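You operate a simulated robot arm through the tools that you are given. There is no shell and no other tool. Be economical: measure what you need, move in short steps, check, and stop when the job is done.

Carry out the task below with a simulated robot arm. There is one attempt and no reset: what you move stays moved.

## Task
Lock the short belt off and wipe out the crumb drawer at the belt's end.
Fine: switch off and lock first; use the green cloth from the end shelf, drop it in the purple box, close the drawer. Where these are worked on the way, their far stop is far enough and under half their travel is too little: crumb drawer at the belt end. What is to be rubbed or washed off counts as gone when no trace of it is left.
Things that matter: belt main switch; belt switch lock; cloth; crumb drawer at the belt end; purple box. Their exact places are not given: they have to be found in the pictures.

Only the result counts: the job must be done as asked and must still hold three seconds after the hand-in. Knocking over, shifting, dropping, spilling or breaking anything else fails it. Flat cloth is picked up by pressing the open fingertips on it (5 to 10 N) and closing them slowly along it; thin cloth reads only 2 to 8 mm in the jaws.

## Robot
A 7-joint arm with a two-finger parallel gripper on a trunk, on a base that drives. Base frame: it is fixed to the floor where the robot stands at the start and does not move with it; the origin is under the middle of the robot, x ahead of it, y to its left, z up. Units: cm, degrees, N and s.
With the tool pointing down near the work surface it reaches from about 30 to 76 cm from the robot's upright axis, wherever it stands. Its first joint turns from -166.0 to 166.0 degrees. Places, roughly: belt main switch [180, 0, 130]; belt switch lock [190, 0, 130]; cloth [250, -25, 75]; crumb drawer at the belt end [220, -30, 60]; purple box [280, -40, 70]. Payload 3.91 kg.
The TCP is the grasp point between the finger pads, 3 cm short of the fingertips. In the tool frame z runs along the fingers and y along their closing line. The gripper opens to 11 cm. The fingers are 2 cm wide and 1 cm thick; the gripper's body (4.8 by 11.2 cm) begins 5.5 cm behind the TCP.
Orientation is that of the tool frame in the base frame, as [roll, pitch, yaw] about the fixed x, y, z axes, in that order (R = Rz(yaw) Ry(pitch) Rx(roll)). With the fingers straight down and closing along the base's y, the tool's x points along the base's -x, its y along +y and its z along -z.

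## Interface
- The arm moves only by the tool servo_tool. Its argument "plan" is one flat list of numbers, 7 for each row, row after row: the opening, from 0 (shut) to 1 (fully open), then the shift along the tool's x, y, z in units of 25 mm (1.0 is 25 mm), then the turn, a rotation vector about the tool's x, y, z in units of 4 degrees (1.0 is 4 degrees). In form: [fingers, dx, dy, dz, ax, ay, az, fingers, dx, dy, dz, ax, ay, az, ...]. A call has 1 to 10 rows; each row shifts and turns the commanded pose from where the row before left it, along the tool's axes as they then stand. A call with a number of a shift or a turn outside -1 to 1 is refused whole. A row lasts 0.2 s, in which the tool goes at most 5 cm and 8.6 degrees; a call with a longer step from one row to the next is refused whole, and so is a gripper value outside its range. Where a pose cannot be reached the arm comes as near as it can. A force on the tool above 40 N (or 10 N above the force at the start of the call, whichever is more), or a blocked arm, ends the call early, and 0.2 s more pass. Each finger travels about 15.3 cm/s and halts on what it meets, pressing with about 35 N; the grip force reading is that of the motor and also rises with nothing between the fingers. The clock runs only during rows and for 0.2 s after the last one: add rows that do not move to give the fingers time. It gives the time, the measured TCP pose, the force on the tool (base axes), the opening and the grip force at its end, in the units of the frame above (readings bear some noise), with the torque about the TCP (base axes, N m) and any sound that the robot's microphone picked up.
- Cameras (640 x 400 px; columns grow to the right, rows downward): "scene" is now at [1.59, 13.21, 163.1]; the picture's right is [-0.20, -0.98, 0.00], its down [-0.34, 0.07, -0.94] and it looks along [0.92, -0.18, -0.35] (base axes); focal length 269 px, centre (320, 200). "wrist" rides on the gripper at [7.7, 0.7, -11.4] in the tool frame; the picture's right is [-0.09, 1.00, 0.00], its down [-0.80, -0.07, -0.59] and it looks along [-0.59, -0.05, 0.80] (tool axes); focal length 270 px, centre (320, 200).
- camera(camera): a new picture of that camera. No time passes.
- lift_body(by): slides the trunk up (or, below 0, down) by that many cm; the arm and the scene camera ride with it, the base frame stays. It gives what a move gives, with no picture.
- drive_base(legs): drives the robot by 1 to 6 legs, each [ahead, turn to the left] in cm and degrees, along the robot's own axes; the way and the turn of a leg run together, so that a leg with both is an arc; at most 150 cm and 180 degrees a leg. The arm and the cameras ride along, it lands a little off, and it stops where it bumps. It gives what a move gives.
- head_to(pan, tilt): turns the head with the scene camera to pan (to the left, within 155 degrees either way) and tilt (down, from -29 to 69), counted from straight ahead of the robot. It gives what a move gives.
- pixel_to_xyz(camera, pixels): for up to 12 pixels [column, row] of the newest picture of that camera ("zoom" is the newest enlarged one), the place [x, y, z] in the base frame of the surface seen there, good to about 0.2 cm. No time passes.
- enlarge(camera, box): a new picture of the part [left, top, right, bottom] of that camera's present view, enlarged. No time passes.
- close_job(): hands the job in; it is judged then, once.

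Go step by step. Measure first, check grasps and placings, and put right what went wrong. The budget is 80 turns and 48 pictures, counting those below and the enlarged ones. Unless the task says otherwise, let go and move clear before handing in, and close with one line.

The tools are called by a JSON object that holds its "method" and its "body". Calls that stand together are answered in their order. servo_tool: Moves the arm, as the interface text tells. Its arguments: {"type":"object","properties":{"plan":{"type":"array"}},"required":["plan"]} The other tools are called the same way: lift_body (by) slides the trunk up or down; drive_base (legs) drives the base; head_to (pan, tilt) turns the head that bears the scene camera; camera (camera) takes a picture; pixel_to_xyz (camera, pixels) gives the place of the surface under pixels of a picture; enlarge (camera, box) takes an enlarged picture of a part of a camera's view; close_job () hands the job in.

At the start:

```text
t: 0.0
position: [31.45, 12.37, 148.28]
orientation: [-180.0, 0.0, 179.9]
wrist_force: [-0.4, -1.0, -0.3]
torque: [-0.04, 0.01, 0.0]
opening: 11.03
grip_force: 0.0
trunk travel left (down, up): [-57.2, 3.8]
robot x, y, heading: [0.37, -0.08, -0.1]
head pan, tilt: [-11.2, 20.3]
```

scene: 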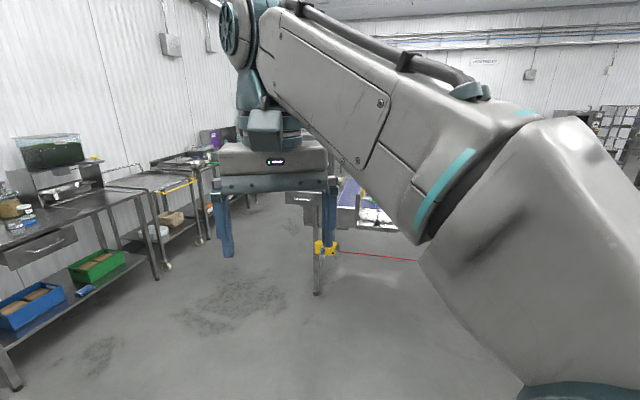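
wrist: 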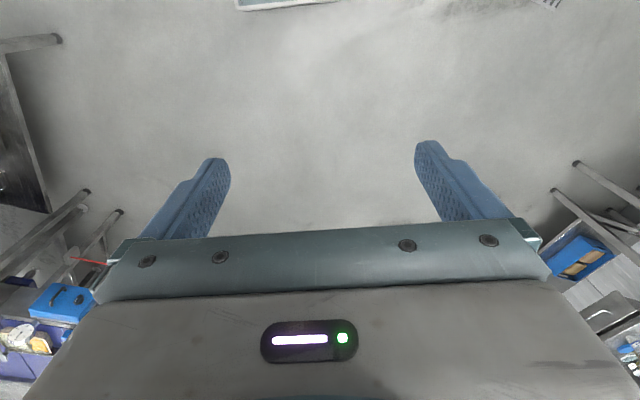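

The arm hides most of the view ahead, with the belt near pixel (360,200). I'll lower the tool to clear the view.

{"method": "servo_tool", "body": {"plan": [1, 0, 0, 1, 0, 0, 0, 1, 0, 0, 1, 0, 0, 0, 1, 0, 0, 1, 0, 0, 0, 1, 0, 0, 1, 0, 0, 0, 1, 0, 0, 1, 0, 0, 0, 1, 0, 0, 1, 0, 0, 0, 1, 0, 0, 1, 0, 0, 0, 1, 0, 0, 1, 0, 0, 0, 1, 0, 0, 1, 0, 0, 0, 1, 0, 0, 1, 0, 0, 0]}}

{"method": "servo_tool", "body": {"plan": [1, 0, 0, 1, 0, 0, 0, 1, 0, 0, 1, 0, 0, 0, 1, 0, 0, 1, 0, 0, 0, 1, 0, 0, 1, 0, 0, 0, 1, 0, 0, 1, 0, 0, 0, 1, 0, 0, 1, 0, 0, 0, 1, 0, 0, 1, 0, 0, 0, 1, 0, 0, 1, 0, 0, 0, 1, 0, 0, 1, 0, 0, 0, 1, 0, 0, 1, 0, 0, 0]}}

{"method": "head_to", "body": {"pan": 0, "tilt": 12}}

{"method": "camera", "body": {"camera": "scene"}}

```text
t: 2.2
position: [31.37, 12.31, 123.25]
orientation: [-180.0, -0.2, 179.9]
wrist_force: [0.1, -0.7, 0.9]
torque: [0.01, 0.0, 0.0]
opening: 11.02
grip_force: 0.1
trunk travel left (down, up): [-57.2, 3.8]
robot x, y, heading: [-0.04, -0.17, -0.2]
head pan, tilt: [-11.2, 20.3]
```

```text
t: 4.4
position: [31.36, 12.37, 98.16]
orientation: [-180.0, -0.1, 180.0]
wrist_force: [0.9, 0.2, 0.3]
torque: [-0.02, 0.0, -0.01]
opening: 10.98
grip_force: 0.1
trunk travel left (down, up): [-57.2, 3.8]
robot x, y, heading: [0.01, -0.24, 0.1]
head pan, tilt: [-11.2, 20.3]
```

```text
t: 5.1
position: [31.26, 12.43, 98.19]
orientation: [180.0, -0.1, -180.0]
wrist_force: [0.6, 0.8, -0.3]
torque: [0.02, 0.0, -0.02]
opening: 11.01
grip_force: 0.1
trunk travel left (down, up): [-57.2, 3.8]
robot x, y, heading: [-0.2, -0.28, 0.0]
head pan, tilt: [0.0, 12.0]
```

```text
45 pictures are left
```

scene: 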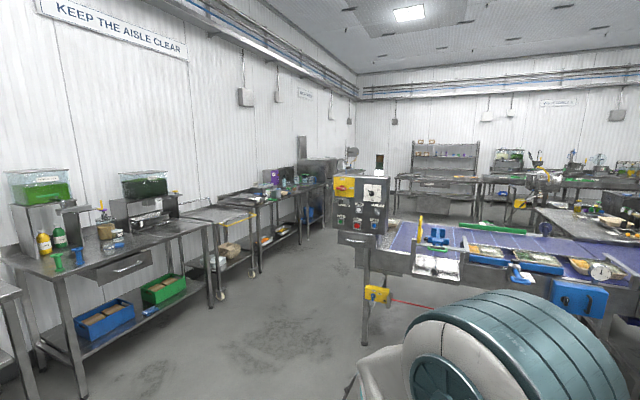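

The control panel stands at (360,205) and the belt runs to the right of it. I'll enlarge both.

{"method": "enlarge", "body": {"camera": "scene", "box": [310, 150, 450, 240]}}

{"method": "pixel_to_xyz", "body": {"camera": "scene", "pixels": [[344, 187], [373, 191], [358, 222], [352, 240], [375, 293], [420, 225], [478, 228], [440, 237], [440, 265], [540, 235]]}}

{"method": "enlarge", "body": {"camera": "scene", "box": [400, 200, 640, 350]}}

```text
4.44 times, centred on (380, 195) of scene
```

zoom: 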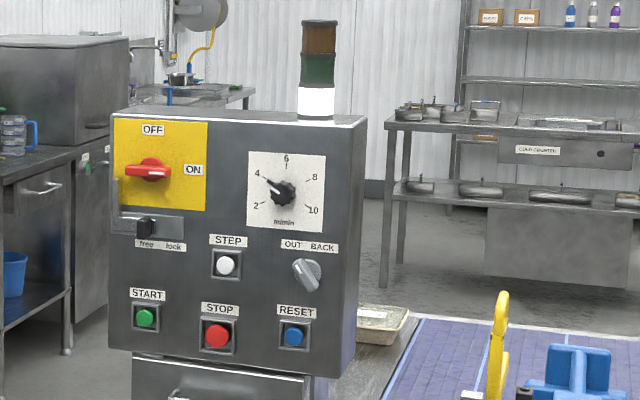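

```text
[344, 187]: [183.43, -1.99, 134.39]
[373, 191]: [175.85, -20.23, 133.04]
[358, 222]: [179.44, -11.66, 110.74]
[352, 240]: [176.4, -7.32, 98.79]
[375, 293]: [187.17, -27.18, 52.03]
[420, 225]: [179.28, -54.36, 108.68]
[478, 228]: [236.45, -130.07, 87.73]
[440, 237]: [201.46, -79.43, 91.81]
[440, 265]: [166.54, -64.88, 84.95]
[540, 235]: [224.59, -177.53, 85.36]
```

```text
2.67 times, centred on (520, 275) of scene
```

zoom: 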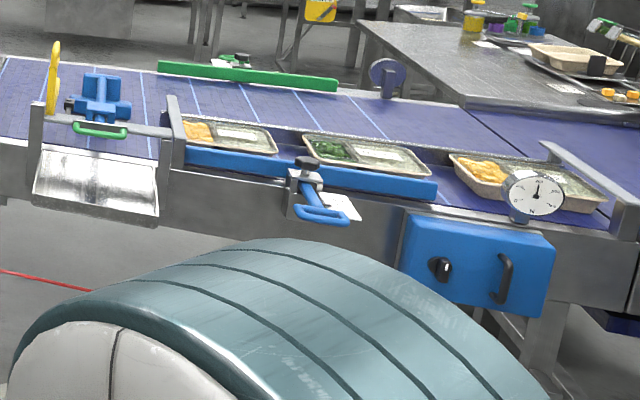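

Panel: red handle at zoom (148,168) is ON, lock slider at (146,228) is on "free", and its face is angled about 22°. Before driving I'll measure the clearance to the left tables.

{"method": "pixel_to_xyz", "body": {"camera": "scene", "pixels": [[206, 225], [211, 305], [88, 390], [255, 210], [258, 270], [325, 185], [215, 297]]}}

{"method": "drive_base", "body": {"legs": [[0, 12], [100, 0], [0, -34]]}}

{"method": "camera", "body": {"camera": "scene"}}

```text
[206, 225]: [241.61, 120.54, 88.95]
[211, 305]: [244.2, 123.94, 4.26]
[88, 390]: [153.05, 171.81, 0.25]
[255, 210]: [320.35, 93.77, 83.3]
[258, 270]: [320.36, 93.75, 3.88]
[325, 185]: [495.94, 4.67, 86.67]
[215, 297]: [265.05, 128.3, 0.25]
```

```text
t: 12.7
position: [131.08, 19.9, 98.33]
orientation: [-179.9, 0.0, 157.7]
wrist_force: [-0.5, -0.8, 0.0]
torque: [-0.03, 0.0, 0.0]
opening: 11.01
grip_force: 0.0
trunk travel left (down, up): [-57.2, 3.8]
robot x, y, heading: [97.26, 20.46, -22.1]
head pan, tilt: [0.0, 12.0]
```

```text
42 pictures are left
```

scene: 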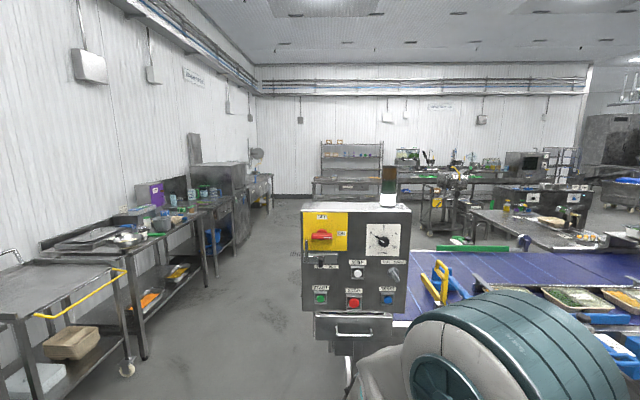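

The panel is now squarely ahead with the handle at (320,237). I'll enlarge and measure it.

{"method": "enlarge", "body": {"camera": "scene", "box": [296, 198, 416, 348]}}

{"method": "enlarge", "body": {"camera": "scene", "box": [296, 200, 364, 280]}}

```text
2.67 times, centred on (356, 273) of scene
```

zoom: 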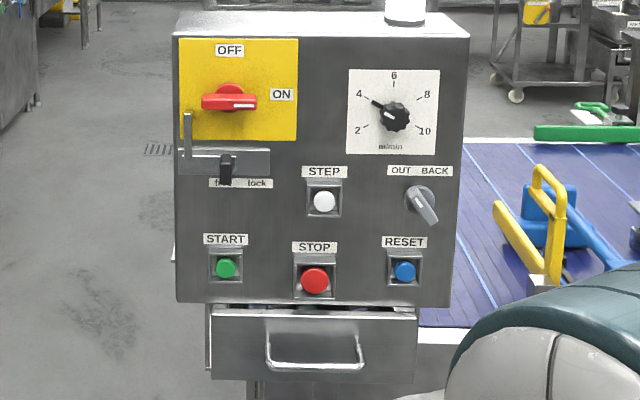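

```text
5.00 times, centred on (330, 240) of scene
```

zoom: 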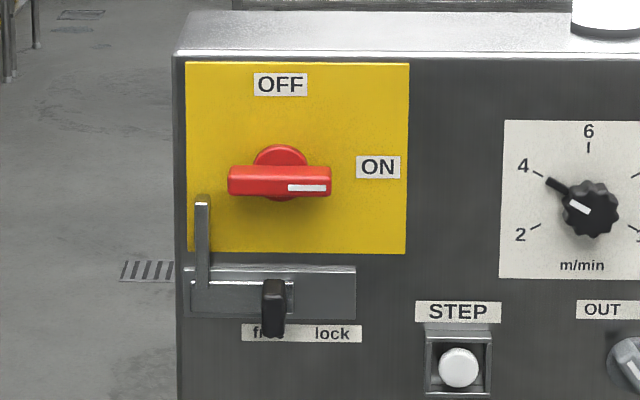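

{"method": "pixel_to_xyz", "body": {"camera": "zoom", "pixels": [[240, 180], [279, 180], [320, 188], [279, 155], [272, 285], [272, 325], [203, 220], [380, 220], [250, 220], [335, 290], [355, 270], [190, 300]]}}

```text
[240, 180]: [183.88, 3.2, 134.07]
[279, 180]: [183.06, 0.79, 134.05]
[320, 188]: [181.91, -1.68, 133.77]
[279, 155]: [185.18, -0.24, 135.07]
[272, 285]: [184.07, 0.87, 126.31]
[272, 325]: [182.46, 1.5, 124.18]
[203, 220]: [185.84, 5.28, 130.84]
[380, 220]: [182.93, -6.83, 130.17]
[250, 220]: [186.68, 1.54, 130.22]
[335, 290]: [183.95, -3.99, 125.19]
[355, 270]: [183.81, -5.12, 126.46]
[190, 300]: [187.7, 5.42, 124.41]
```

Handle front is at about (183,0.8,134) and the panel's normal yaw is about −23°. I'll bring the tool up, forward and pitched to horizontal.

{"method": "servo_tool", "body": {"plan": [0.5, -0.9, 0, -1, 0, 0, 0, 0.5, -0.9, 0, -1, 0, 0, 0, 0.5, -0.9, 0, -1, 0, 0, 0, 0.5, -0.9, 0, -1, 0, 0, 0, 0.5, -0.9, 0, -1, 0, 0, 0, 0.5, -0.9, 0, -1, 0, 0, 0, 0.5, -0.9, 0, -1, 0, 0, 0, 0.5, -0.9, 0, -1, 0, 0, 0, 0.5, -0.9, 0, -1, 0, 0, 0, 0.5, -0.9, 0, -1, 0, 0, 0]}}

{"method": "servo_tool", "body": {"plan": [0.5, 0, 0, 0, 0, -1, 0, 0.5, 0, 0, 0, 0, -1, 0, 0.5, 0, 0, 0, 0, -1, 0, 0.5, 0, 0, 0, 0, -1, 0, 0.5, 0, 0, 0, 0, -1, 0, 0.5, 0, 0, 0, 0, -1, 0, 0.5, 0, 0, 0, 0, -1, 0, 0.5, 0, 0, 0, 0, -1, 0, 0.5, 0, 0, 0, 0, -1, 0, 0.5, 0, 0, 0, 0, -1, 0]}}

{"method": "servo_tool", "body": {"plan": [0.5, 0, 0, 0, 0, -1, 0, 0.5, 0, 0, 0, 0, -1, 0, 0.5, 0, 0, 0, 0, -1, 0, 0.5, 0, 0, 0, 0, -1, 0, 0.5, 0, 0, 0, 0, -1, 0, 0.5, 0, 0, 0, 0, -1, 0, 0.5, 0, 0, 0, 0, -1, 0, 0.5, 0, 0, 0, 0, -1, 0, 0.5, 0, 0, 0, 0, -1, 0, 0.5, 0, 0, 0, 0, -1, 0]}}

```text
t: 14.9
position: [151.86, 11.34, 123.17]
orientation: [-179.9, 0.0, 157.7]
wrist_force: [0.4, -0.7, 0.1]
torque: [-0.01, 0.02, -0.03]
opening: 5.5
grip_force: 0.0
trunk travel left (down, up): [-57.2, 3.8]
robot x, y, heading: [97.53, 20.46, -22.4]
head pan, tilt: [0.0, 12.0]
```

```text
t: 17.1
position: [151.93, 11.26, 123.26]
orientation: [-180.0, 40.1, 157.8]
wrist_force: [-0.2, 0.9, -0.6]
torque: [0.02, -0.03, 0.0]
opening: 5.51
grip_force: 0.1
trunk travel left (down, up): [-57.2, 3.8]
robot x, y, heading: [97.14, 20.26, -22.2]
head pan, tilt: [0.0, 12.0]
```

```text
t: 19.3
position: [151.98, 11.48, 123.25]
orientation: [179.7, 80.1, 157.5]
wrist_force: [-0.2, -0.4, -0.8]
torque: [-0.01, -0.01, 0.01]
opening: 5.52
grip_force: 0.0
trunk travel left (down, up): [-57.2, 3.8]
robot x, y, heading: [97.18, 20.21, -22.3]
head pan, tilt: [0.0, 12.0]
```

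{"method": "servo_tool", "body": {"plan": [0.5, 0, 0, 0, 0, -1, 0, 0.5, 0, 0, 0, 0, -1, 0, 0.5, 0, 0, 0, 0, -0.5, 0, 0.5, -1, 0, 0, 0, 0, 0, 0.5, -1, 0, 0, 0, 0, 0, 0.5, -1, 0, 0, 0, 0, 0, 0.5, -1, 0, 0, 0, 0, 0, 0.5, -0.3, 0, 0, 0, 0, 1, 0.5, 0, 0, 0, 0, 0, 1, 0.5, 0, 0, 0, 0, 0, 0.5]}}

{"method": "servo_tool", "body": {"plan": [0.5, 0, 0, 0, 0, 0, 1, 0.5, 0, 0, 0, 0, 0, 1, 0.5, 0, 0, 0, 0, 0, 1, 0.5, 0, 0, 0, 0, 0, 1, 0.5, 0, 0, 0, 0, 0, 1, 0.5, 0, 0, 0, 0, 0, 1, 0.5, 0, 0, 0, 0, 0, 1, 0.5, 0, 0, 0, 0, 0, 1, 0.5, 0, 0, 0, 0, 0, 1, 0.5, 0, 0, 0, 0, 0, 1]}}

{"method": "servo_tool", "body": {"plan": [0.5, 0, 0, 0, 0, 0, 1, 0.5, 0, 0, 0, 0, 0, 1, 0.5, 0, 0, 0, 0, 0, 1, 0.5, 0, 0, 0, 0, 0, 1, 0.5, 0, 0, 0, 0, 0, 1, 0.5, 0, 0, 0, 0, 0, 1, 0.5, 0, 0, 0, 0, 0, 1, 0.5, 0, 0, 0, 0, 0, 1, 0.5, 0, 0, 0, 0, 0, 1, 0.5, 0, 0, 0, 0, 0, 1]}}

{"method": "camera", "body": {"camera": "wrist"}}

```text
t: 21.5
position: [151.86, 11.27, 134.1]
orientation: [90.0, 79.9, 67.7]
wrist_force: [0.3, -0.7, 0.4]
torque: [-0.02, 0.04, 0.01]
opening: 5.49
grip_force: 0.0
trunk travel left (down, up): [-57.2, 3.8]
robot x, y, heading: [97.48, 20.44, -22.3]
head pan, tilt: [0.0, 12.0]
```

```text
t: 23.7
position: [151.72, 11.28, 134.38]
orientation: [89.5, 43.0, 67.1]
wrist_force: [-0.6, -1.1, -0.4]
torque: [-0.01, -0.03, 0.03]
opening: 5.51
grip_force: 0.0
out of reach, approached as far as the arm can: row 5
trunk travel left (down, up): [-57.2, 3.8]
robot x, y, heading: [97.5, 20.37, -22.5]
head pan, tilt: [0.0, 12.0]
```

```text
t: 25.9
position: [151.7, 11.35, 134.47]
orientation: [89.6, 3.0, 67.7]
wrist_force: [0.3, 0.1, -0.4]
torque: [-0.02, 0.0, 0.01]
opening: 5.47
grip_force: 0.0
trunk travel left (down, up): [-57.2, 3.8]
robot x, y, heading: [97.23, 20.68, -22.4]
head pan, tilt: [0.0, 12.0]
```

```text
39 pictures are left
```

wrist: 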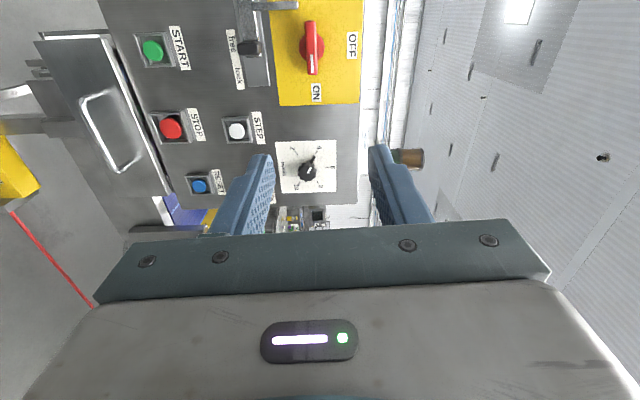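

The pose is good, with the handle at wrist (313,47) and the TCP about 33 cm short of it. I'll drive forward 20 cm.

{"method": "drive_base", "body": {"legs": [[20, 0]]}}

{"method": "camera", "body": {"camera": "wrist"}}

{"method": "pixel_to_xyz", "body": {"camera": "wrist", "pixels": [[320, 50], [313, 20], [313, 80], [340, 90], [280, 90], [340, 20], [250, 50]]}}

```text
t: 27.5
position: [170.18, 3.81, 134.4]
orientation: [89.5, 3.0, 67.7]
wrist_force: [1.1, -0.7, -0.6]
torque: [0.02, -0.02, 0.02]
opening: 5.5
grip_force: 0.1
trunk travel left (down, up): [-57.2, 3.8]
robot x, y, heading: [115.7, 12.42, -22.4]
head pan, tilt: [0.0, 12.0]
```

```text
38 pictures are left
```

wrist: 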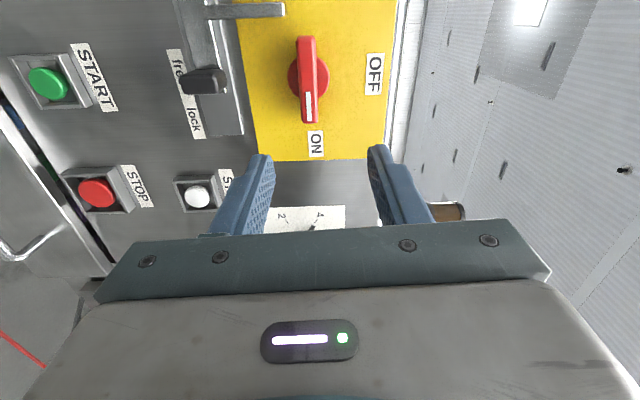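

```text
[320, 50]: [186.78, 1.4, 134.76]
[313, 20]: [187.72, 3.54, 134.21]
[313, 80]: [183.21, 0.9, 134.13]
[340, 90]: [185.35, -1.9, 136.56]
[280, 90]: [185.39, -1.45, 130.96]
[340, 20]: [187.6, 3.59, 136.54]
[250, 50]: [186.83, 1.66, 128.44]
```

Handle centre is about (183.1,0.8,134.1). I'll correct yaw and lateral offset, then advance 12.5 cm.

{"method": "servo_tool", "body": {"plan": [0.5, 1, -0.12, 0, 0, -0.45, 0, 0.5, 0, 0, 1, 0, 0, -0.3, 0.5, 0, 0, 1, 0, 0, -0.4, 0.5, 0, 0, 1, 0, 0, 0, 0.5, 0, 0, 1, 0, 0, 0, 0.5, 0, 0, 0.8, 0, 0, 0, 0.5, 0, 0, 0, 0, 0, 0]}}

{"method": "camera", "body": {"camera": "wrist"}}

```text
t: 29.1
position: [182.0, 1.21, 134.11]
orientation: [89.4, 5.8, 65.8]
wrist_force: [0.0, 0.7, 0.2]
torque: [0.01, -0.01, -0.01]
opening: 5.5
grip_force: 0.0
trunk travel left (down, up): [-57.2, 3.8]
robot x, y, heading: [115.67, 13.0, -22.2]
head pan, tilt: [0.0, 12.0]
```

```text
37 pictures are left
```

wrist: 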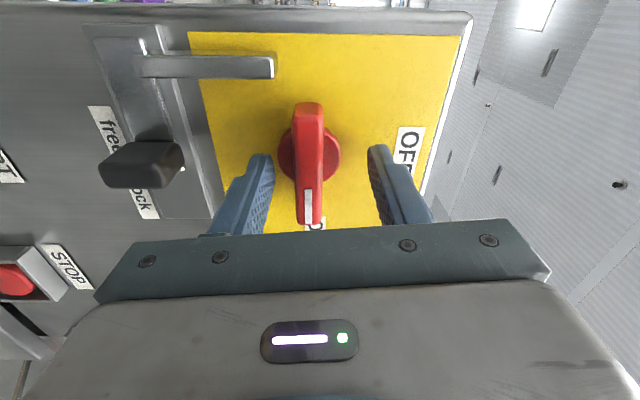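

The fingers straddle the handle. I'll fix the roll, close, and begin the counter-clockwise turn.

{"method": "servo_tool", "body": {"plan": [0.5, 0, 0, 0, 0, 0, 1, 0.5, 0, 0, 0, 0, 0, 0.45, 0, 0, 0, 0, 0, 0, 0, 0, 0, 0, 0, 0, 0, 0, 0, 0, 0, 0, 0, 0, 0]}}

{"method": "servo_tool", "body": {"plan": [0, 0, 0, 0, 0, 0, -1, 0, 0, 0, 0, 0, 0, -1, 0, 0, 0, 0, 0, 0, -1, 0, 0, 0, 0, 0, 0, -1, 0, 0, 0, 0, 0, 0, -1, 0, 0, 0, 0, 0, 0, -1, 0, 0, 0, 0, 0, 0, -1, 0, 0, 0, 0, 0, 0, -1, 0, 0, 0, 0, 0, 0, -1, 0, 0, 0, 0, 0, 0, -1]}}

```text
t: 30.1
position: [181.98, 1.2, 133.5]
orientation: [90.3, 0.2, 66.1]
wrist_force: [-0.6, 0.2, -7.6]
torque: [-0.21, -0.52, -0.14]
opening: 1.58
grip_force: 44.7
trunk travel left (down, up): [-57.2, 3.8]
robot x, y, heading: [115.74, 12.95, -22.4]
head pan, tilt: [0.0, 12.0]
stopped in row 5: the force on the tool passed its limit at 42 N (the readings are from after the stop); the commanded pose is now the measured one
```

```text
t: 32.3
position: [181.98, 1.31, 133.43]
orientation: [90.3, 40.3, 66.2]
wrist_force: [-12.3, 2.8, -29.8]
torque: [-0.16, -0.42, -0.78]
opening: 1.59
grip_force: 45.0
trunk travel left (down, up): [-57.2, 3.8]
robot x, y, heading: [115.75, 12.75, -22.4]
head pan, tilt: [0.0, 12.0]
```

Turned 40°. I'll relieve the sideways force slightly and continue.

{"method": "servo_tool", "body": {"plan": [0, 0.07, -0.08, 0, 0, 0, -1, 0, 0, 0, 0, 0, 0, -1, 0, 0, 0, 0, 0, 0, -1, 0, 0, 0, 0, 0, 0, -1, 0, 0, 0, 0, 0, 0, -1, 0, 0, 0, 0, 0, 0, -1]}}

{"method": "servo_tool", "body": {"plan": [0, 0, 0, 0, 0, 0, -1, 0, 0, 0, 0, 0, 0, -1, 0, 0, 0, 0, 0, 0, -1, 0, 0, 0, 0, 0, 0, -1, 0, 0, 0, 0, 0, 0, -1, 0, 0, 0, 0, 0, 0, -1, 0, 0, 0, 0, 0, 0, -0.7]}}

```text
t: 33.7
position: [181.96, 1.15, 133.39]
orientation: [90.0, 64.2, 66.0]
wrist_force: [-1.6, -2.5, -4.2]
torque: [0.52, 1.1, 0.15]
opening: 1.56
grip_force: 44.8
trunk travel left (down, up): [-57.2, 3.8]
robot x, y, heading: [115.44, 12.83, -22.5]
head pan, tilt: [0.0, 12.0]
```

```text
t: 35.3
position: [182.05, 1.17, 133.4]
orientation: [-93.5, 89.2, -117.5]
wrist_force: [3.0, -3.9, 6.2]
torque: [0.9, -0.87, -0.29]
opening: 1.61
grip_force: 45.1
trunk travel left (down, up): [-57.2, 3.8]
robot x, y, heading: [115.72, 13.19, -22.3]
head pan, tilt: [0.0, 12.0]
```

About 91° turned. I'll release, back off 10 cm and look.

{"method": "servo_tool", "body": {"plan": [0, 0, 0, 0, 0, 0, -0.5, 0.3, 0, 0, 0, 0, 0, 0, 0.3, 0, 0, 0, 0, 0, 0, 0.3, 0, 0, -1, 0, 0, 0, 0.3, 0, 0, -1, 0, 0, 0, 0.3, 0, 0, -1, 0, 0, 0, 0.3, 0, 0, -1, 0, 0, 0]}}

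{"method": "camera", "body": {"camera": "wrist"}}

{"method": "pixel_to_xyz", "body": {"camera": "wrist", "pixels": [[320, 200]]}}

```text
t: 36.9
position: [172.8, 5.36, 133.44]
orientation: [-91.2, 87.1, -115.1]
wrist_force: [-0.4, 0.5, -0.2]
torque: [0.01, 0.01, -0.03]
opening: 3.31
grip_force: 0.0
trunk travel left (down, up): [-57.2, 3.8]
robot x, y, heading: [116.04, 13.09, -22.2]
head pan, tilt: [0.0, 12.0]
```

```text
36 pictures are left
```

wrist: 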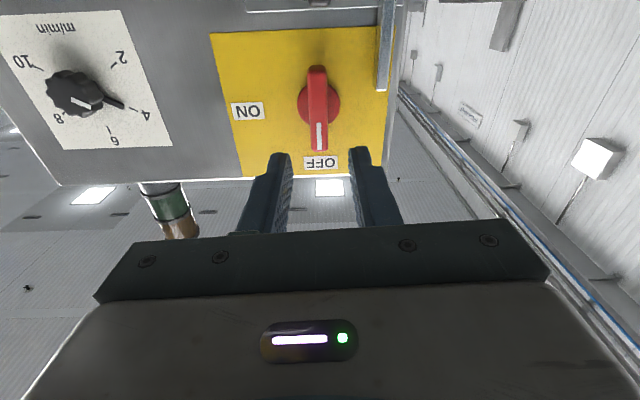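

```text
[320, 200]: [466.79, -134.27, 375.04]
```

The handle points to OFF. Next I'll drop level with the lock knob.

{"method": "servo_tool", "body": {"plan": [0.5, 1, 0, 0, 0, 0, 0.7, 0.5, 1, 0, 0, 0, 0, 0, 0.5, 1, 0, 0, 0, 0, 0, 0.5, 0.2, 0.1, 0, 0, 0, 0, 0.5, 0, 0, 0, 0, 0, 0]}}

{"method": "camera", "body": {"camera": "wrist"}}

{"method": "enlarge", "body": {"camera": "scene", "box": [260, 210, 400, 330]}}

```text
t: 38.1
position: [172.87, 5.51, 125.33]
orientation: [-121.2, 89.8, -145.1]
wrist_force: [0.9, -0.5, -0.6]
torque: [-0.01, -0.02, 0.02]
opening: 5.52
grip_force: 0.1
trunk travel left (down, up): [-57.2, 3.8]
robot x, y, heading: [116.1, 12.88, -22.2]
head pan, tilt: [0.0, 12.0]
```

```text
35 pictures are left
```

wrist: 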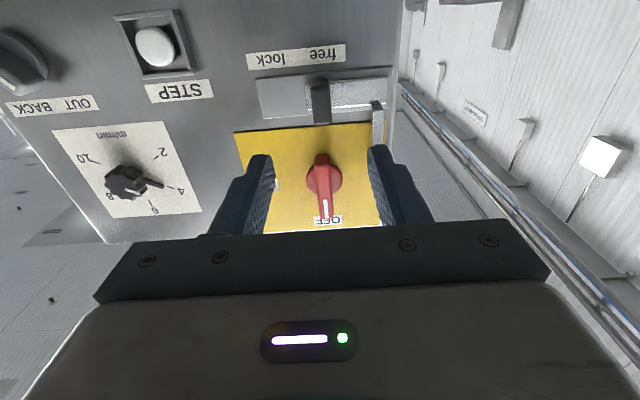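

```text
3.33 times, centred on (330, 270) of scene
```

zoom: 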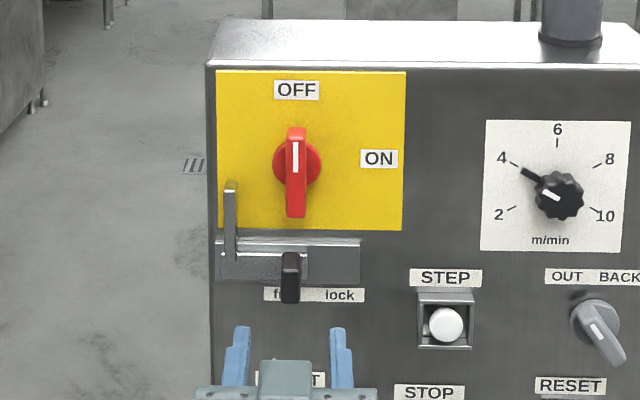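

OFF confirmed and the beacon has gone dark. I'll measure the knob.

{"method": "pixel_to_xyz", "body": {"camera": "zoom", "pixels": [[291, 262], [290, 285], [289, 298], [335, 255], [230, 200], [225, 270]]}}

{"method": "pixel_to_xyz", "body": {"camera": "wrist", "pixels": [[320, 85], [320, 105], [320, 118], [350, 95], [270, 95]]}}

```text
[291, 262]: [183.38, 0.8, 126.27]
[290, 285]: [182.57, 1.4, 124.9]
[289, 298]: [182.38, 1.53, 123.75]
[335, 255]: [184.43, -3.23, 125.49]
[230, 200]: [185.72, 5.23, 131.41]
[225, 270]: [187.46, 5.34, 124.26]
```

```text
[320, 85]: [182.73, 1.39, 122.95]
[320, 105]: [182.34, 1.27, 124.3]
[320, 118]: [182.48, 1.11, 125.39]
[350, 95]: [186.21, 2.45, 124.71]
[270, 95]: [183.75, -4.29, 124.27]
```

Knob centre is about (182.4,1.3,124.5). I'll advance 9.6 cm, grip, and slide it right.

{"method": "servo_tool", "body": {"plan": [0.5, 0.3, 0, 1, 0, 0, 0, 0.5, 0, 0, 1, 0, 0, 0, 0.5, 0, 0, 1, 0, 0, 0, 0.5, 0, 0, 0.85, 0, 0, 0, 0.5, 0, 0, 0, 0, 0, 0, 0.2, 0, 0, 0, 0, 0, 0, 0, 0, 0, 0, 0, 0, 0, 0, 0, 0, 0, 0, 0, 0]}}

{"method": "servo_tool", "body": {"plan": [0, 0, -0.4, 0, 0, 0, 0, 0, 0, -0.4, 0, 0, 0, 0, 0, 0, -0.4, 0, 0, 0, 0, 0, 0, -0.4, 0, 0, 0, 0]}}

```text
t: 39.9
position: [181.61, 1.5, 124.56]
orientation: [-125.0, 89.8, -148.7]
wrist_force: [3.1, 1.0, 0.7]
torque: [0.29, -0.13, -0.33]
opening: 1.57
grip_force: 45.3
trunk travel left (down, up): [-57.2, 3.8]
robot x, y, heading: [115.85, 12.75, -22.2]
head pan, tilt: [0.0, 12.0]
```

```text
t: 40.9
position: [180.25, -1.57, 124.56]
orientation: [-120.4, 89.7, -143.8]
wrist_force: [10.9, 16.9, -0.9]
torque: [0.88, 0.06, -0.67]
opening: 1.58
grip_force: 45.0
trunk travel left (down, up): [-57.2, 3.8]
robot x, y, heading: [116.01, 12.91, -22.0]
head pan, tilt: [0.0, 12.0]
```

It moved 3.4 cm and the force rose to 20 N. I'll push a little more to find the stop.

{"method": "servo_tool", "body": {"plan": [0, 0, -0.2, 0, 0, 0, 0, 0, 0, -0.2, 0, 0, 0, 0, 0, 0, 0, 0, 0, 0, 0]}}

{"method": "enlarge", "body": {"camera": "scene", "box": [260, 210, 400, 330]}}

```text
t: 41.4
position: [180.27, -1.66, 124.56]
orientation: [-133.7, 89.8, -156.0]
wrist_force: [20.1, 18.8, -1.4]
torque: [-0.01, -0.16, -0.45]
opening: 1.65
grip_force: 45.3
trunk travel left (down, up): [-57.2, 3.8]
robot x, y, heading: [115.71, 12.66, -21.4]
head pan, tilt: [0.0, 12.0]
stopped in row 2: the force on the tool passed its limit at 40 N (the readings are from after the stop); the commanded pose is now the measured one
```

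```text
3.33 times, centred on (330, 270) of scene
```

zoom: 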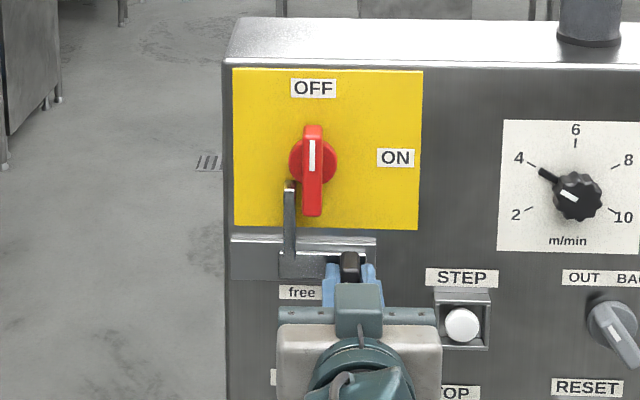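

The slider is at its stop under "lock". I'll release, back off, and look at the belt end from the left aisle.

{"method": "servo_tool", "body": {"plan": [0.3, 0, 0, 0, 0, 0, 0, 0.3, 0, 0, 0, 0, 0, 0, 0.3, 0, 0, -1, 0, 0, 0, 0.3, 0, 0, -1, 0, 0, 0, 0.3, 0, 0, -1, 0, 0, 0, 0.3, 0, 0, -1, 0, 0, 0, 0.3, 0, 0, -1, 0, 0, 0]}}

{"method": "drive_base", "body": {"legs": [[-20, 0], [0, 60], [80, 0], [0, -80]]}}

{"method": "head_to", "body": {"pan": 10, "tilt": 28}}

{"method": "camera", "body": {"camera": "scene"}}

```text
t: 43.0
position: [168.36, 2.74, 124.87]
orientation: [-52.0, 90.0, -75.0]
wrist_force: [0.2, -0.2, -0.4]
torque: [-0.02, -0.01, 0.0]
opening: 3.29
grip_force: 0.0
trunk travel left (down, up): [-57.2, 3.8]
robot x, y, heading: [116.09, 12.6, -21.8]
head pan, tilt: [0.0, 12.0]
```

```text
t: 54.6
position: [205.99, 41.68, 124.83]
orientation: [73.2, 89.9, 30.0]
wrist_force: [0.0, 0.0, 0.2]
torque: [-0.01, 0.02, -0.01]
opening: 3.3
grip_force: 0.1
trunk travel left (down, up): [-57.2, 3.8]
robot x, y, heading: [160.21, 68.82, -41.9]
head pan, tilt: [0.0, 12.0]
```

```text
t: 55.4
position: [205.92, 41.67, 124.71]
orientation: [73.6, 90.0, 30.5]
wrist_force: [0.2, -0.5, 0.5]
torque: [0.01, 0.03, 0.01]
opening: 3.29
grip_force: 0.0
trunk travel left (down, up): [-57.2, 3.8]
robot x, y, heading: [160.18, 69.09, -41.5]
head pan, tilt: [10.0, 28.0]
```

```text
32 pictures are left
```

scene: 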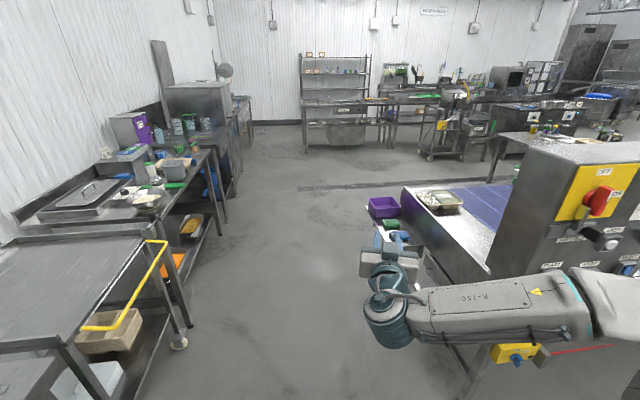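

The purple box is at (383,208) with a green item at (390,225), partly hidden by the hand. I'll zoom and measure.

{"method": "enlarge", "body": {"camera": "scene", "box": [350, 180, 500, 290]}}

{"method": "pixel_to_xyz", "body": {"camera": "scene", "pixels": [[383, 210], [390, 224], [405, 192], [487, 270], [440, 255], [430, 280], [372, 203], [398, 207]]}}

```text
3.64 times, centred on (425, 235) of scene
```

zoom: 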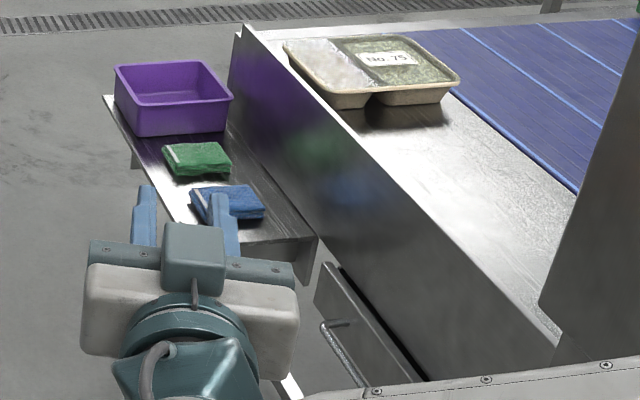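

```text
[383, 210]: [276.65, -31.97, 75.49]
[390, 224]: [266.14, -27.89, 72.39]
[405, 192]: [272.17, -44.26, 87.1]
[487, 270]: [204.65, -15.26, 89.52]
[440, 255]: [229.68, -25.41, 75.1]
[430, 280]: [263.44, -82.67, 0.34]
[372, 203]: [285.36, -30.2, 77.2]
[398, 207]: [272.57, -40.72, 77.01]
```

Belt end faces about +67°, with the shelf holding the purple box (277,−32,75), the green cloth (266,−28,72) and a blue cloth. The crumb drawer is below, near the panel. I'll drive to face it.

{"method": "drive_base", "body": {"legs": [[0, 21.5], [112, 0], [0, -93]]}}

{"method": "head_to", "body": {"pan": 0, "tilt": 45}}

{"method": "camera", "body": {"camera": "scene"}}

```text
t: 66.3
position: [253.86, -22.5, 124.79]
orientation: [79.4, 90.0, -36.7]
wrist_force: [0.1, -0.9, 0.3]
torque: [-0.02, 0.01, -0.02]
opening: 3.3
grip_force: 0.0
trunk travel left (down, up): [-57.2, 3.8]
robot x, y, heading: [266.33, 29.44, -114.8]
head pan, tilt: [10.0, 28.0]
```

```text
t: 67.1
position: [253.77, -22.59, 124.7]
orientation: [-101.5, 90.0, 142.5]
wrist_force: [-0.5, -0.3, -0.6]
torque: [-0.02, -0.01, 0.0]
opening: 3.28
grip_force: 0.2
trunk travel left (down, up): [-57.2, 3.8]
robot x, y, heading: [266.74, 29.37, -114.5]
head pan, tilt: [0.0, 45.0]
```

```text
30 pictures are left
```

scene: 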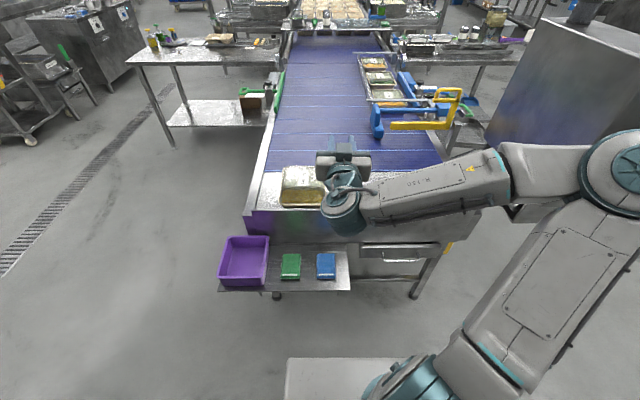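

Clear view: box (243,262), green cloth (291,266), blue cloth (326,266), drawer (400,252). I'll zoom and measure.

{"method": "enlarge", "body": {"camera": "scene", "box": [210, 200, 460, 310]}}

{"method": "pixel_to_xyz", "body": {"camera": "scene", "pixels": [[291, 266], [283, 256], [299, 256], [283, 277], [299, 277], [326, 266], [245, 268], [305, 283], [362, 247], [440, 247], [402, 247], [402, 261]]}}

```text
2.56 times, centred on (335, 255) of scene
```

zoom: 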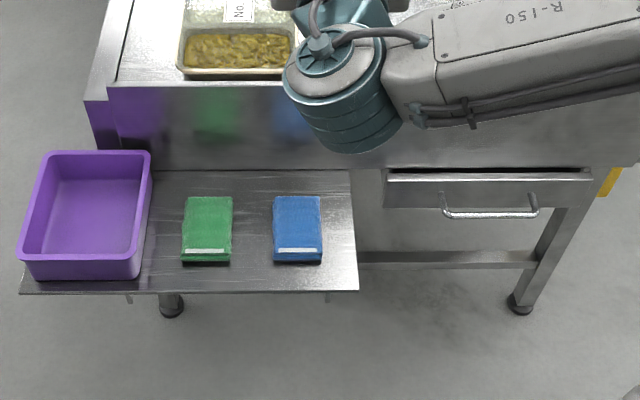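

```text
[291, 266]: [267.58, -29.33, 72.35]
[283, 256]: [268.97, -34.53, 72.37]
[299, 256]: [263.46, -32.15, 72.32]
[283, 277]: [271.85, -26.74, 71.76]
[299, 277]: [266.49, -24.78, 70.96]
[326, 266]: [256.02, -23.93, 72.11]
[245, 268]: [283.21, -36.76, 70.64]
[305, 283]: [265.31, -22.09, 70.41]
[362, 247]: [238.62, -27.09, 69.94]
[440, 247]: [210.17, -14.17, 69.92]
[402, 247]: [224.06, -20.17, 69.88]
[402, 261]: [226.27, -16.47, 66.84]
```

The drawer bar is at (226.3,−16.5,66.8), about 4.5 cm off its face. Before lowering the trunk I'll check where the elbow and the panel are, and back up 8 cm.

{"method": "pixel_to_xyz", "body": {"camera": "scene", "pixels": [[625, 165], [500, 165], [440, 190], [540, 40], [628, 70], [495, 130], [512, 205], [340, 375], [295, 375]]}}

{"method": "drive_base", "body": {"legs": [[-8, 0]]}}

{"method": "servo_tool", "body": {"plan": [0.4, 0, 0, 0, 0, 1, 0, 0.4, 0, 0, 0, 0, 1, 0, 0.4, 0, 0, 0, 0, 1, 0, 0.4, 0, 0, 0, 0, 1, 0, 0.4, 0, 0, 0, 0, 1, 0, 0.4, 0, 0, 0, 0, 1, 0, 0.4, 0, 0, 0, 0, 1, 0, 0.4, 0, 0, 0, 0, 1, 0, 0.4, 0, 0, 0, 0, 1, 0, 0.4, 0, 0, 0, 0, 1, 0]}}

{"method": "servo_tool", "body": {"plan": [0.4, 0, 0, 0, 0, 1, 0, 0.4, 0, 0, 0, 0, 1, 0, 0.4, 0, 0, 0, 0, 1, 0, 0.4, 0, 0, 0, 0, 1, 0, 0.4, 0, 0, 0, 0, 1, 0, 0.4, 0, 0, 0, 0, 1, 0, 0.4, 0, 0, 0, 0, 1, 0, 0.4, 0, 0, 0, 0, 1, 0, 0.4, 0, 0, 0, 0, 1, 0, 0.4, 0, 0, 0, 0, 1, 0]}}

```text
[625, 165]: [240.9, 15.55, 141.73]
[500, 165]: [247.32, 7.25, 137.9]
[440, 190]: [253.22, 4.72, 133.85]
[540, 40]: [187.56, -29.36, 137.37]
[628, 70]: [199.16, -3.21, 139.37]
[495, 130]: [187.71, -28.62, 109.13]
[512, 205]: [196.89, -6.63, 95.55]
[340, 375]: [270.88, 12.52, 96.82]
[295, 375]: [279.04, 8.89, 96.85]
```

```text
t: 68.1
position: [257.23, -15.18, 124.77]
orientation: [-40.5, 89.9, -156.5]
wrist_force: [-0.2, -0.6, 0.6]
torque: [-0.01, -0.01, 0.0]
opening: 3.34
grip_force: 0.0
trunk travel left (down, up): [-57.2, 3.8]
robot x, y, heading: [269.83, 36.94, -114.9]
head pan, tilt: [0.0, 45.0]
```

```text
t: 70.3
position: [257.22, -15.28, 124.77]
orientation: [-179.9, 50.0, 64.2]
wrist_force: [0.3, -0.4, -0.3]
torque: [0.01, 0.01, -0.03]
opening: 4.39
grip_force: 0.0
trunk travel left (down, up): [-57.2, 3.8]
robot x, y, heading: [269.87, 36.9, -114.7]
head pan, tilt: [0.0, 45.0]
```

```text
t: 72.5
position: [257.1, -15.36, 124.77]
orientation: [180.0, 9.9, 64.0]
wrist_force: [0.2, -0.1, 0.5]
torque: [0.0, 0.0, 0.01]
opening: 4.39
grip_force: 0.0
trunk travel left (down, up): [-57.2, 3.8]
robot x, y, heading: [269.62, 36.97, -114.7]
head pan, tilt: [0.0, 45.0]
```

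The elbow is well clear. I'll finish pointing down and turn the jaws to close along the drawer's normal.

{"method": "servo_tool", "body": {"plan": [0.4, 0, 0, 0, 0, 1, 0, 0.4, 0, 0, 0, 0, 1, 0, 0.4, 0, 0, 0, 0, 0.5, 0, 0.4, 0, 0, 0, 0, 0, 1, 0.4, 0, 0, 0, 0, 0, 1, 0.4, 0, 0, 0, 0, 0, 1, 0.4, 0, 0, 0, 0, 0, 1, 0.4, 0, 0, 0, 0, 0, 1, 0.4, 0, 0, 0, 0, 0, 1, 0.4, 0, 0, 0, 0, 0, 1]}}

{"method": "servo_tool", "body": {"plan": [0.4, 0, 0, 0, 0, 0, 1, 0.4, 0, 0, 0, 0, 0, 1, 0.4, 0, 0, 0, 0, 0, 1, 0.4, 0, 0, 0, 0, 0, 1, 0.4, 0, 0, 0, 0, 0, 1, 0.4, 0, 0, 0, 0, 0, 1, 0.4, 0, 0, 0, 0, 0, 1, 0.4, 0, 0, 0, 0, 0, 1, 0.4, 0, 0, 0, 0, 0, 1, 0.4, 0, 0, 0, 0, 0, 1]}}

{"method": "servo_tool", "body": {"plan": [0.4, 0, 0, 0, 0, 0, 1, 0.4, 0, 0, 0, 0, 0, 1, 0.4, 0, 0, 0, 0, 0, 1, 0.4, 0, 0, 0, 0, 0, 1, 0.4, 0, 0, 0, 0, 0, 1, 0.4, 0, 0, 0, 0, 0, 0.5]}}

{"method": "lift_body", "body": {"by": -38}}

```text
t: 74.7
position: [257.09, -15.33, 124.71]
orientation: [180.0, 0.0, 35.9]
wrist_force: [-0.6, -0.6, -0.1]
torque: [0.03, 0.01, -0.04]
opening: 4.4
grip_force: 0.0
trunk travel left (down, up): [-57.2, 3.8]
robot x, y, heading: [270.19, 37.05, -114.5]
head pan, tilt: [0.0, 45.0]
```

```text
t: 76.9
position: [257.14, -15.24, 124.78]
orientation: [-179.9, 0.1, -4.1]
wrist_force: [0.3, 0.3, 0.3]
torque: [0.01, 0.0, -0.01]
opening: 4.39
grip_force: 0.2
trunk travel left (down, up): [-57.2, 3.8]
robot x, y, heading: [270.05, 36.41, -114.9]
head pan, tilt: [0.0, 45.0]
```

```text
t: 78.3
position: [257.23, -15.23, 124.87]
orientation: [-180.0, 0.1, -26.2]
wrist_force: [0.4, 0.1, 0.3]
torque: [0.01, 0.0, -0.01]
opening: 4.39
grip_force: 0.0
trunk travel left (down, up): [-57.2, 3.8]
robot x, y, heading: [270.46, 36.89, -114.6]
head pan, tilt: [0.0, 45.0]
```

```text
t: 82.0
position: [257.31, -15.23, 86.83]
orientation: [180.0, -0.1, -25.9]
wrist_force: [0.6, -0.8, 0.1]
torque: [-0.03, -0.03, 0.01]
opening: 4.37
grip_force: 0.1
trunk travel left (down, up): [-19.2, 41.8]
robot x, y, heading: [269.55, 36.93, -114.9]
head pan, tilt: [0.0, 45.0]
```

The tool points down at z 86.8 with its y axis towards the belt. I'll take a fresh view of the drawer handle.

{"method": "camera", "body": {"camera": "scene"}}

```text
28 pictures are left
```

scene: 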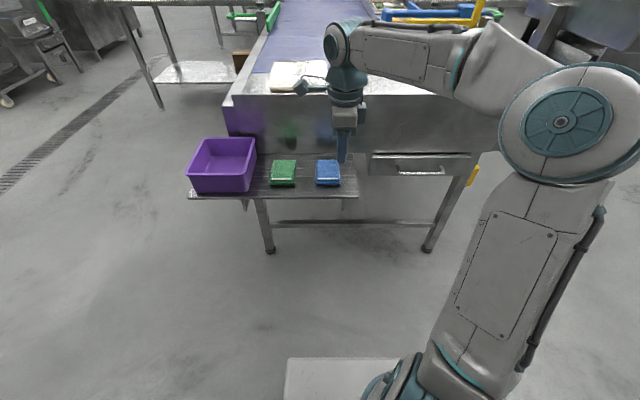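

{"method": "enlarge", "body": {"camera": "scene", "box": [350, 140, 490, 220]}}

{"method": "pixel_to_xyz", "body": {"camera": "zoom", "pixels": [[230, 155], [315, 155], [400, 155], [315, 80], [120, 80], [500, 80], [220, 130], [420, 130], [315, 130], [150, 130], [500, 130], [315, 40]]}}

```text
4.57 times, centred on (420, 180) of scene
```

zoom: 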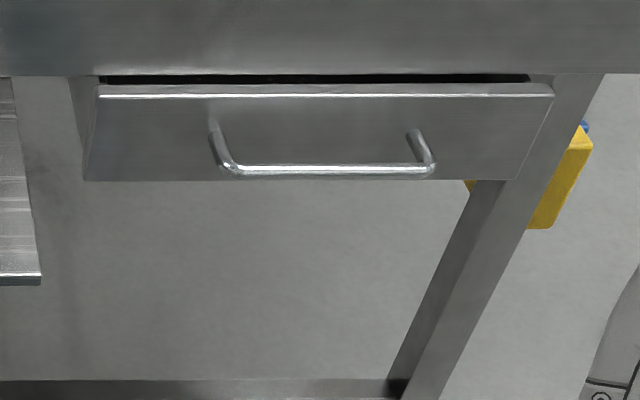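

```text
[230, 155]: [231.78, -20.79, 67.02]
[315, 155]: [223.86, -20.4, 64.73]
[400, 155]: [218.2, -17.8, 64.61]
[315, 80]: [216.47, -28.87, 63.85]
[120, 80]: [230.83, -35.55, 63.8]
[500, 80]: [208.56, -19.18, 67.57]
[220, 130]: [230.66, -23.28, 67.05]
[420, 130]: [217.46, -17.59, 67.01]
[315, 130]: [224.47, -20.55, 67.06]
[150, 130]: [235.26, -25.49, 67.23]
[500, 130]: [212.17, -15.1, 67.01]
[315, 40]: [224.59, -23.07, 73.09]
```

{"method": "pixel_to_xyz", "body": {"camera": "zoom", "pixels": [[260, 167], [260, 171], [260, 175], [330, 168], [330, 171], [330, 174], [400, 168], [400, 172]]}}

```text
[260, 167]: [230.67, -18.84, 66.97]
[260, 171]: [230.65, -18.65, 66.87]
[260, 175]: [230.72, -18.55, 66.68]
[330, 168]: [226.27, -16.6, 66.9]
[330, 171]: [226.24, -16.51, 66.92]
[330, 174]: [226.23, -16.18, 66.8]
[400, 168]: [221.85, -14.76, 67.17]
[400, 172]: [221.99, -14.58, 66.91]
```

Bar centre is about (226.2,−16.6,66.6), with 4.3 cm of gap behind it. I'll lean the fingers forward 20° for clearance from the belt plate and shift over.

{"method": "servo_tool", "body": {"plan": [0.35, -1, 0, 0, 0, 0, -0.4, 0.35, -1, 0, 0, -1, 0, 0, 0.35, -1, 0, 0, -1, 0, 0, 0.35, -1, 0, 0, -1, 0, 0, 0.35, -1, 0, 0, -1, 0, 0, 0.35, -1, 0, 0, -1, 0, 0, 0.35, -1, 0, 0, 0, 0, 0, 0.35, -1, 0, 0, 0, 0, 0, 0.35, -1, 0, 0, 0, 0, 0, 0.35, -1, 0, 0, 0, 0, 0]}}

```text
t: 84.2
position: [234.36, -4.91, 86.95]
orientation: [160.0, 0.0, -24.3]
wrist_force: [0.9, 0.1, 0.0]
torque: [0.01, 0.02, 0.01]
opening: 3.86
grip_force: 0.1
trunk travel left (down, up): [-19.2, 41.8]
robot x, y, heading: [270.13, 36.92, -114.8]
head pan, tilt: [0.0, 45.0]
```

{"method": "servo_tool", "body": {"plan": [0.35, -0.35, 0.83, 0, 0, 0, 0, 0.35, -0.35, 0.83, 0, 0, 0, 0, 0.35, -0.35, 0.83, 0, 0, 0, 0, 0.35, 0, 0, 1, 0, 0, 0, 0.35, 0, 0, 1, 0, 0, 0, 0.35, 0, 0, 1, 0, 0, 0, 0.35, 0, 0, 1, 0, 0, 0, 0.35, 0, 0, 1, 0, 0, 0, 0.35, 0, 0, 1, 0, 0, 0, 0.35, 0, 0, 1, 0, 0, 0]}}

{"method": "camera", "body": {"camera": "wrist"}}

```text
t: 86.4
position: [227.05, -14.62, 72.42]
orientation: [160.0, 0.0, -24.3]
wrist_force: [0.3, 0.0, -0.4]
torque: [0.0, 0.02, -0.03]
opening: 3.84
grip_force: 0.0
trunk travel left (down, up): [-19.2, 41.8]
robot x, y, heading: [269.71, 36.62, -114.6]
head pan, tilt: [0.0, 45.0]
```

```text
26 pictures are left
```

wrist: 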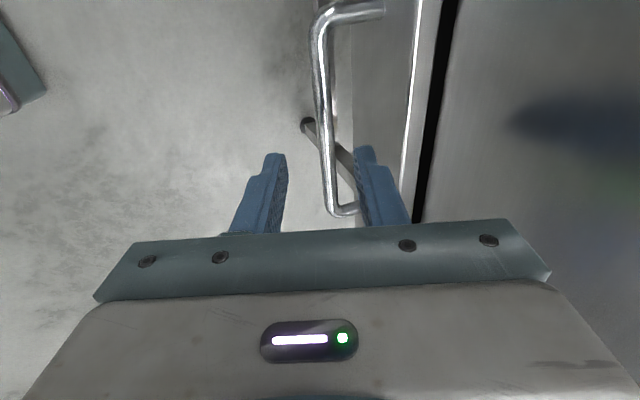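

The jaws straddle the bar at (328,120). I'll descend and grip.

{"method": "servo_tool", "body": {"plan": [0.35, 0, 0, 1, 0, 0, 0, 0.35, 0, 0, 1, 0, 0, 0, 0.35, 0, 0, 0, 0, 0, 0, 0.15, 0, 0, 0, 0, 0, 0, 0, 0, 0, 0, 0, 0, 0, 0, 0, 0, 0, 0, 0, 0, 0, 0, 0, 0, 0, 0]}}

```text
refused: plan must hold 7 numbers for each row
```

{"method": "servo_tool", "body": {"plan": [0.35, 0, 0, 1, 0, 0, 0, 0.35, 0, 0, 1, 0, 0, 0, 0.35, 0, 0, 0, 0, 0, 0, 0.15, 0, 0, 0, 0, 0, 0, 0, 0, 0, 0, 0, 0, 0, 0, 0, 0, 0, 0, 0, 0]}}

```text
t: 87.8
position: [226.46, -16.14, 67.82]
orientation: [160.0, 0.0, -24.4]
wrist_force: [0.2, 0.5, 3.7]
torque: [0.14, 0.24, 0.19]
opening: 1.15
grip_force: 45.0
trunk travel left (down, up): [-19.2, 41.8]
robot x, y, heading: [270.03, 36.72, -114.6]
head pan, tilt: [0.0, 45.0]
```

Gripped (1.15 cm opening). Now I'll pull the drawer straight out.

{"method": "servo_tool", "body": {"plan": [0, 0, -0.7, -0.255, 0, 0, 0, 0, 0, -0.7, -0.255, 0, 0, 0, 0, 0, -0.7, -0.255, 0, 0, 0, 0, 0, -0.7, -0.255, 0, 0, 0, 0, 0, -0.7, -0.255, 0, 0, 0, 0, 0, -0.7, -0.255, 0, 0, 0, 0, 0, -0.7, -0.255, 0, 0, 0, 0, 0, -0.7, -0.255, 0, 0, 0, 0, 0, -0.7, -0.255, 0, 0, 0, 0, 0, -0.7, -0.255, 0, 0, 0]}}

```text
t: 90.0
position: [234.21, 1.07, 67.87]
orientation: [160.1, 0.0, -24.5]
wrist_force: [-6.4, 3.6, 3.3]
torque: [0.18, 0.27, 0.17]
opening: 1.17
grip_force: 44.6
trunk travel left (down, up): [-19.2, 41.8]
robot x, y, heading: [270.29, 36.8, -114.5]
head pan, tilt: [0.0, 45.0]
```

Pulled 18.9 cm and still moving freely. I'll continue to the stop.

{"method": "servo_tool", "body": {"plan": [0, 0, -0.7, -0.255, 0, 0, 0, 0, 0, -0.7, -0.255, 0, 0, 0, 0, 0, -0.7, -0.255, 0, 0, 0, 0, 0, -0.7, -0.255, 0, 0, 0]}}

{"method": "camera", "body": {"camera": "scene"}}

```text
t: 91.0
position: [237.11, 7.77, 67.83]
orientation: [159.9, 0.0, -24.4]
wrist_force: [-9.6, 3.5, -3.6]
torque: [0.24, 0.32, 0.03]
opening: 1.13
grip_force: 45.1
trunk travel left (down, up): [-19.2, 41.8]
robot x, y, heading: [269.79, 36.7, -114.6]
head pan, tilt: [0.0, 45.0]
```

```text
25 pictures are left
```

scene: 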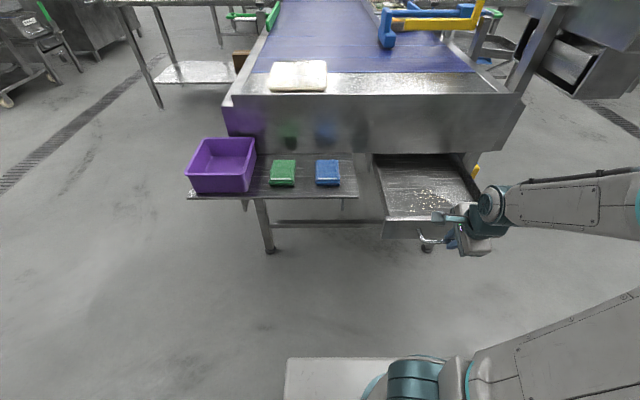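

Crumbs show at (430,200). I'll try pulling to the far stop.

{"method": "servo_tool", "body": {"plan": [0, 0, -0.5, -0.18, 0, 0, 0, 0, 0, -0.5, -0.18, 0, 0, 0, 0, 0, -0.5, -0.18, 0, 0, 0]}}

```text
t: 91.8
position: [238.74, 11.34, 67.85]
orientation: [160.0, 0.1, -24.4]
wrist_force: [-7.6, 4.1, -0.9]
torque: [0.0, -0.12, 0.17]
opening: 1.18
grip_force: 44.7
trunk travel left (down, up): [-19.2, 41.8]
robot x, y, heading: [269.83, 36.74, -114.5]
head pan, tilt: [0.0, 45.0]
```

30 cm out. I'll release, rise clear and inspect the inside.

{"method": "servo_tool", "body": {"plan": [0.35, 0, 0, 0, 0, 0, 0, 0.35, 0, 0, 0, 0, 0, 0, 0.35, 0, 0, -1, 0, 0, 0, 0.35, 0, 0, -1, 0, 0, 0, 0.35, 0, 0, -1, 0, 0, 0, 0.35, 0, 0, -1, 0, 0, 0, 0.35, 0, -0.35, -0.95, 1, 0, 0, 0.35, 0, -0.25, -0.95, 1, 0, 0, 0.35, 0, -0.2, -0.95, 1, 0, 0, 0.35, 0, -0.1, -0.95, 1, 0, 0]}}

{"method": "head_to", "body": {"pan": -15, "tilt": 50}}

{"method": "camera", "body": {"camera": "scene"}}

```text
t: 94.0
position: [242.01, 18.51, 85.67]
orientation: [176.4, 0.0, -24.6]
wrist_force: [-0.7, 0.7, -0.2]
torque: [0.01, 0.0, -0.03]
opening: 3.83
grip_force: 0.0
trunk travel left (down, up): [-19.2, 41.8]
robot x, y, heading: [269.71, 36.99, -114.6]
head pan, tilt: [0.0, 45.0]
```

```text
t: 94.8
position: [241.89, 18.51, 85.52]
orientation: [176.5, 0.1, -24.6]
wrist_force: [-1.2, 0.0, 0.5]
torque: [0.01, 0.02, 0.0]
opening: 3.86
grip_force: 0.1
trunk travel left (down, up): [-19.2, 41.8]
robot x, y, heading: [269.99, 36.83, -114.9]
head pan, tilt: [-15.0, 50.0]
```

```text
24 pictures are left
```

scene: 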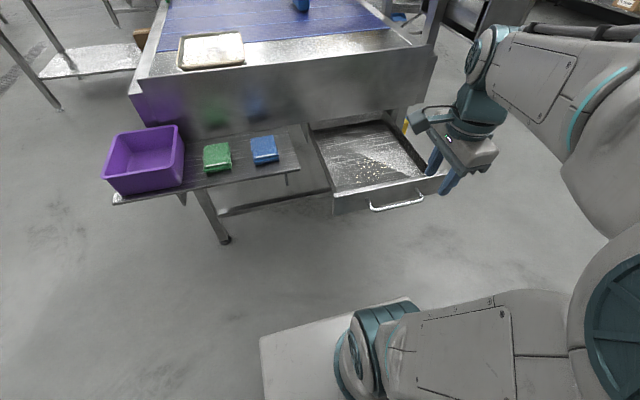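

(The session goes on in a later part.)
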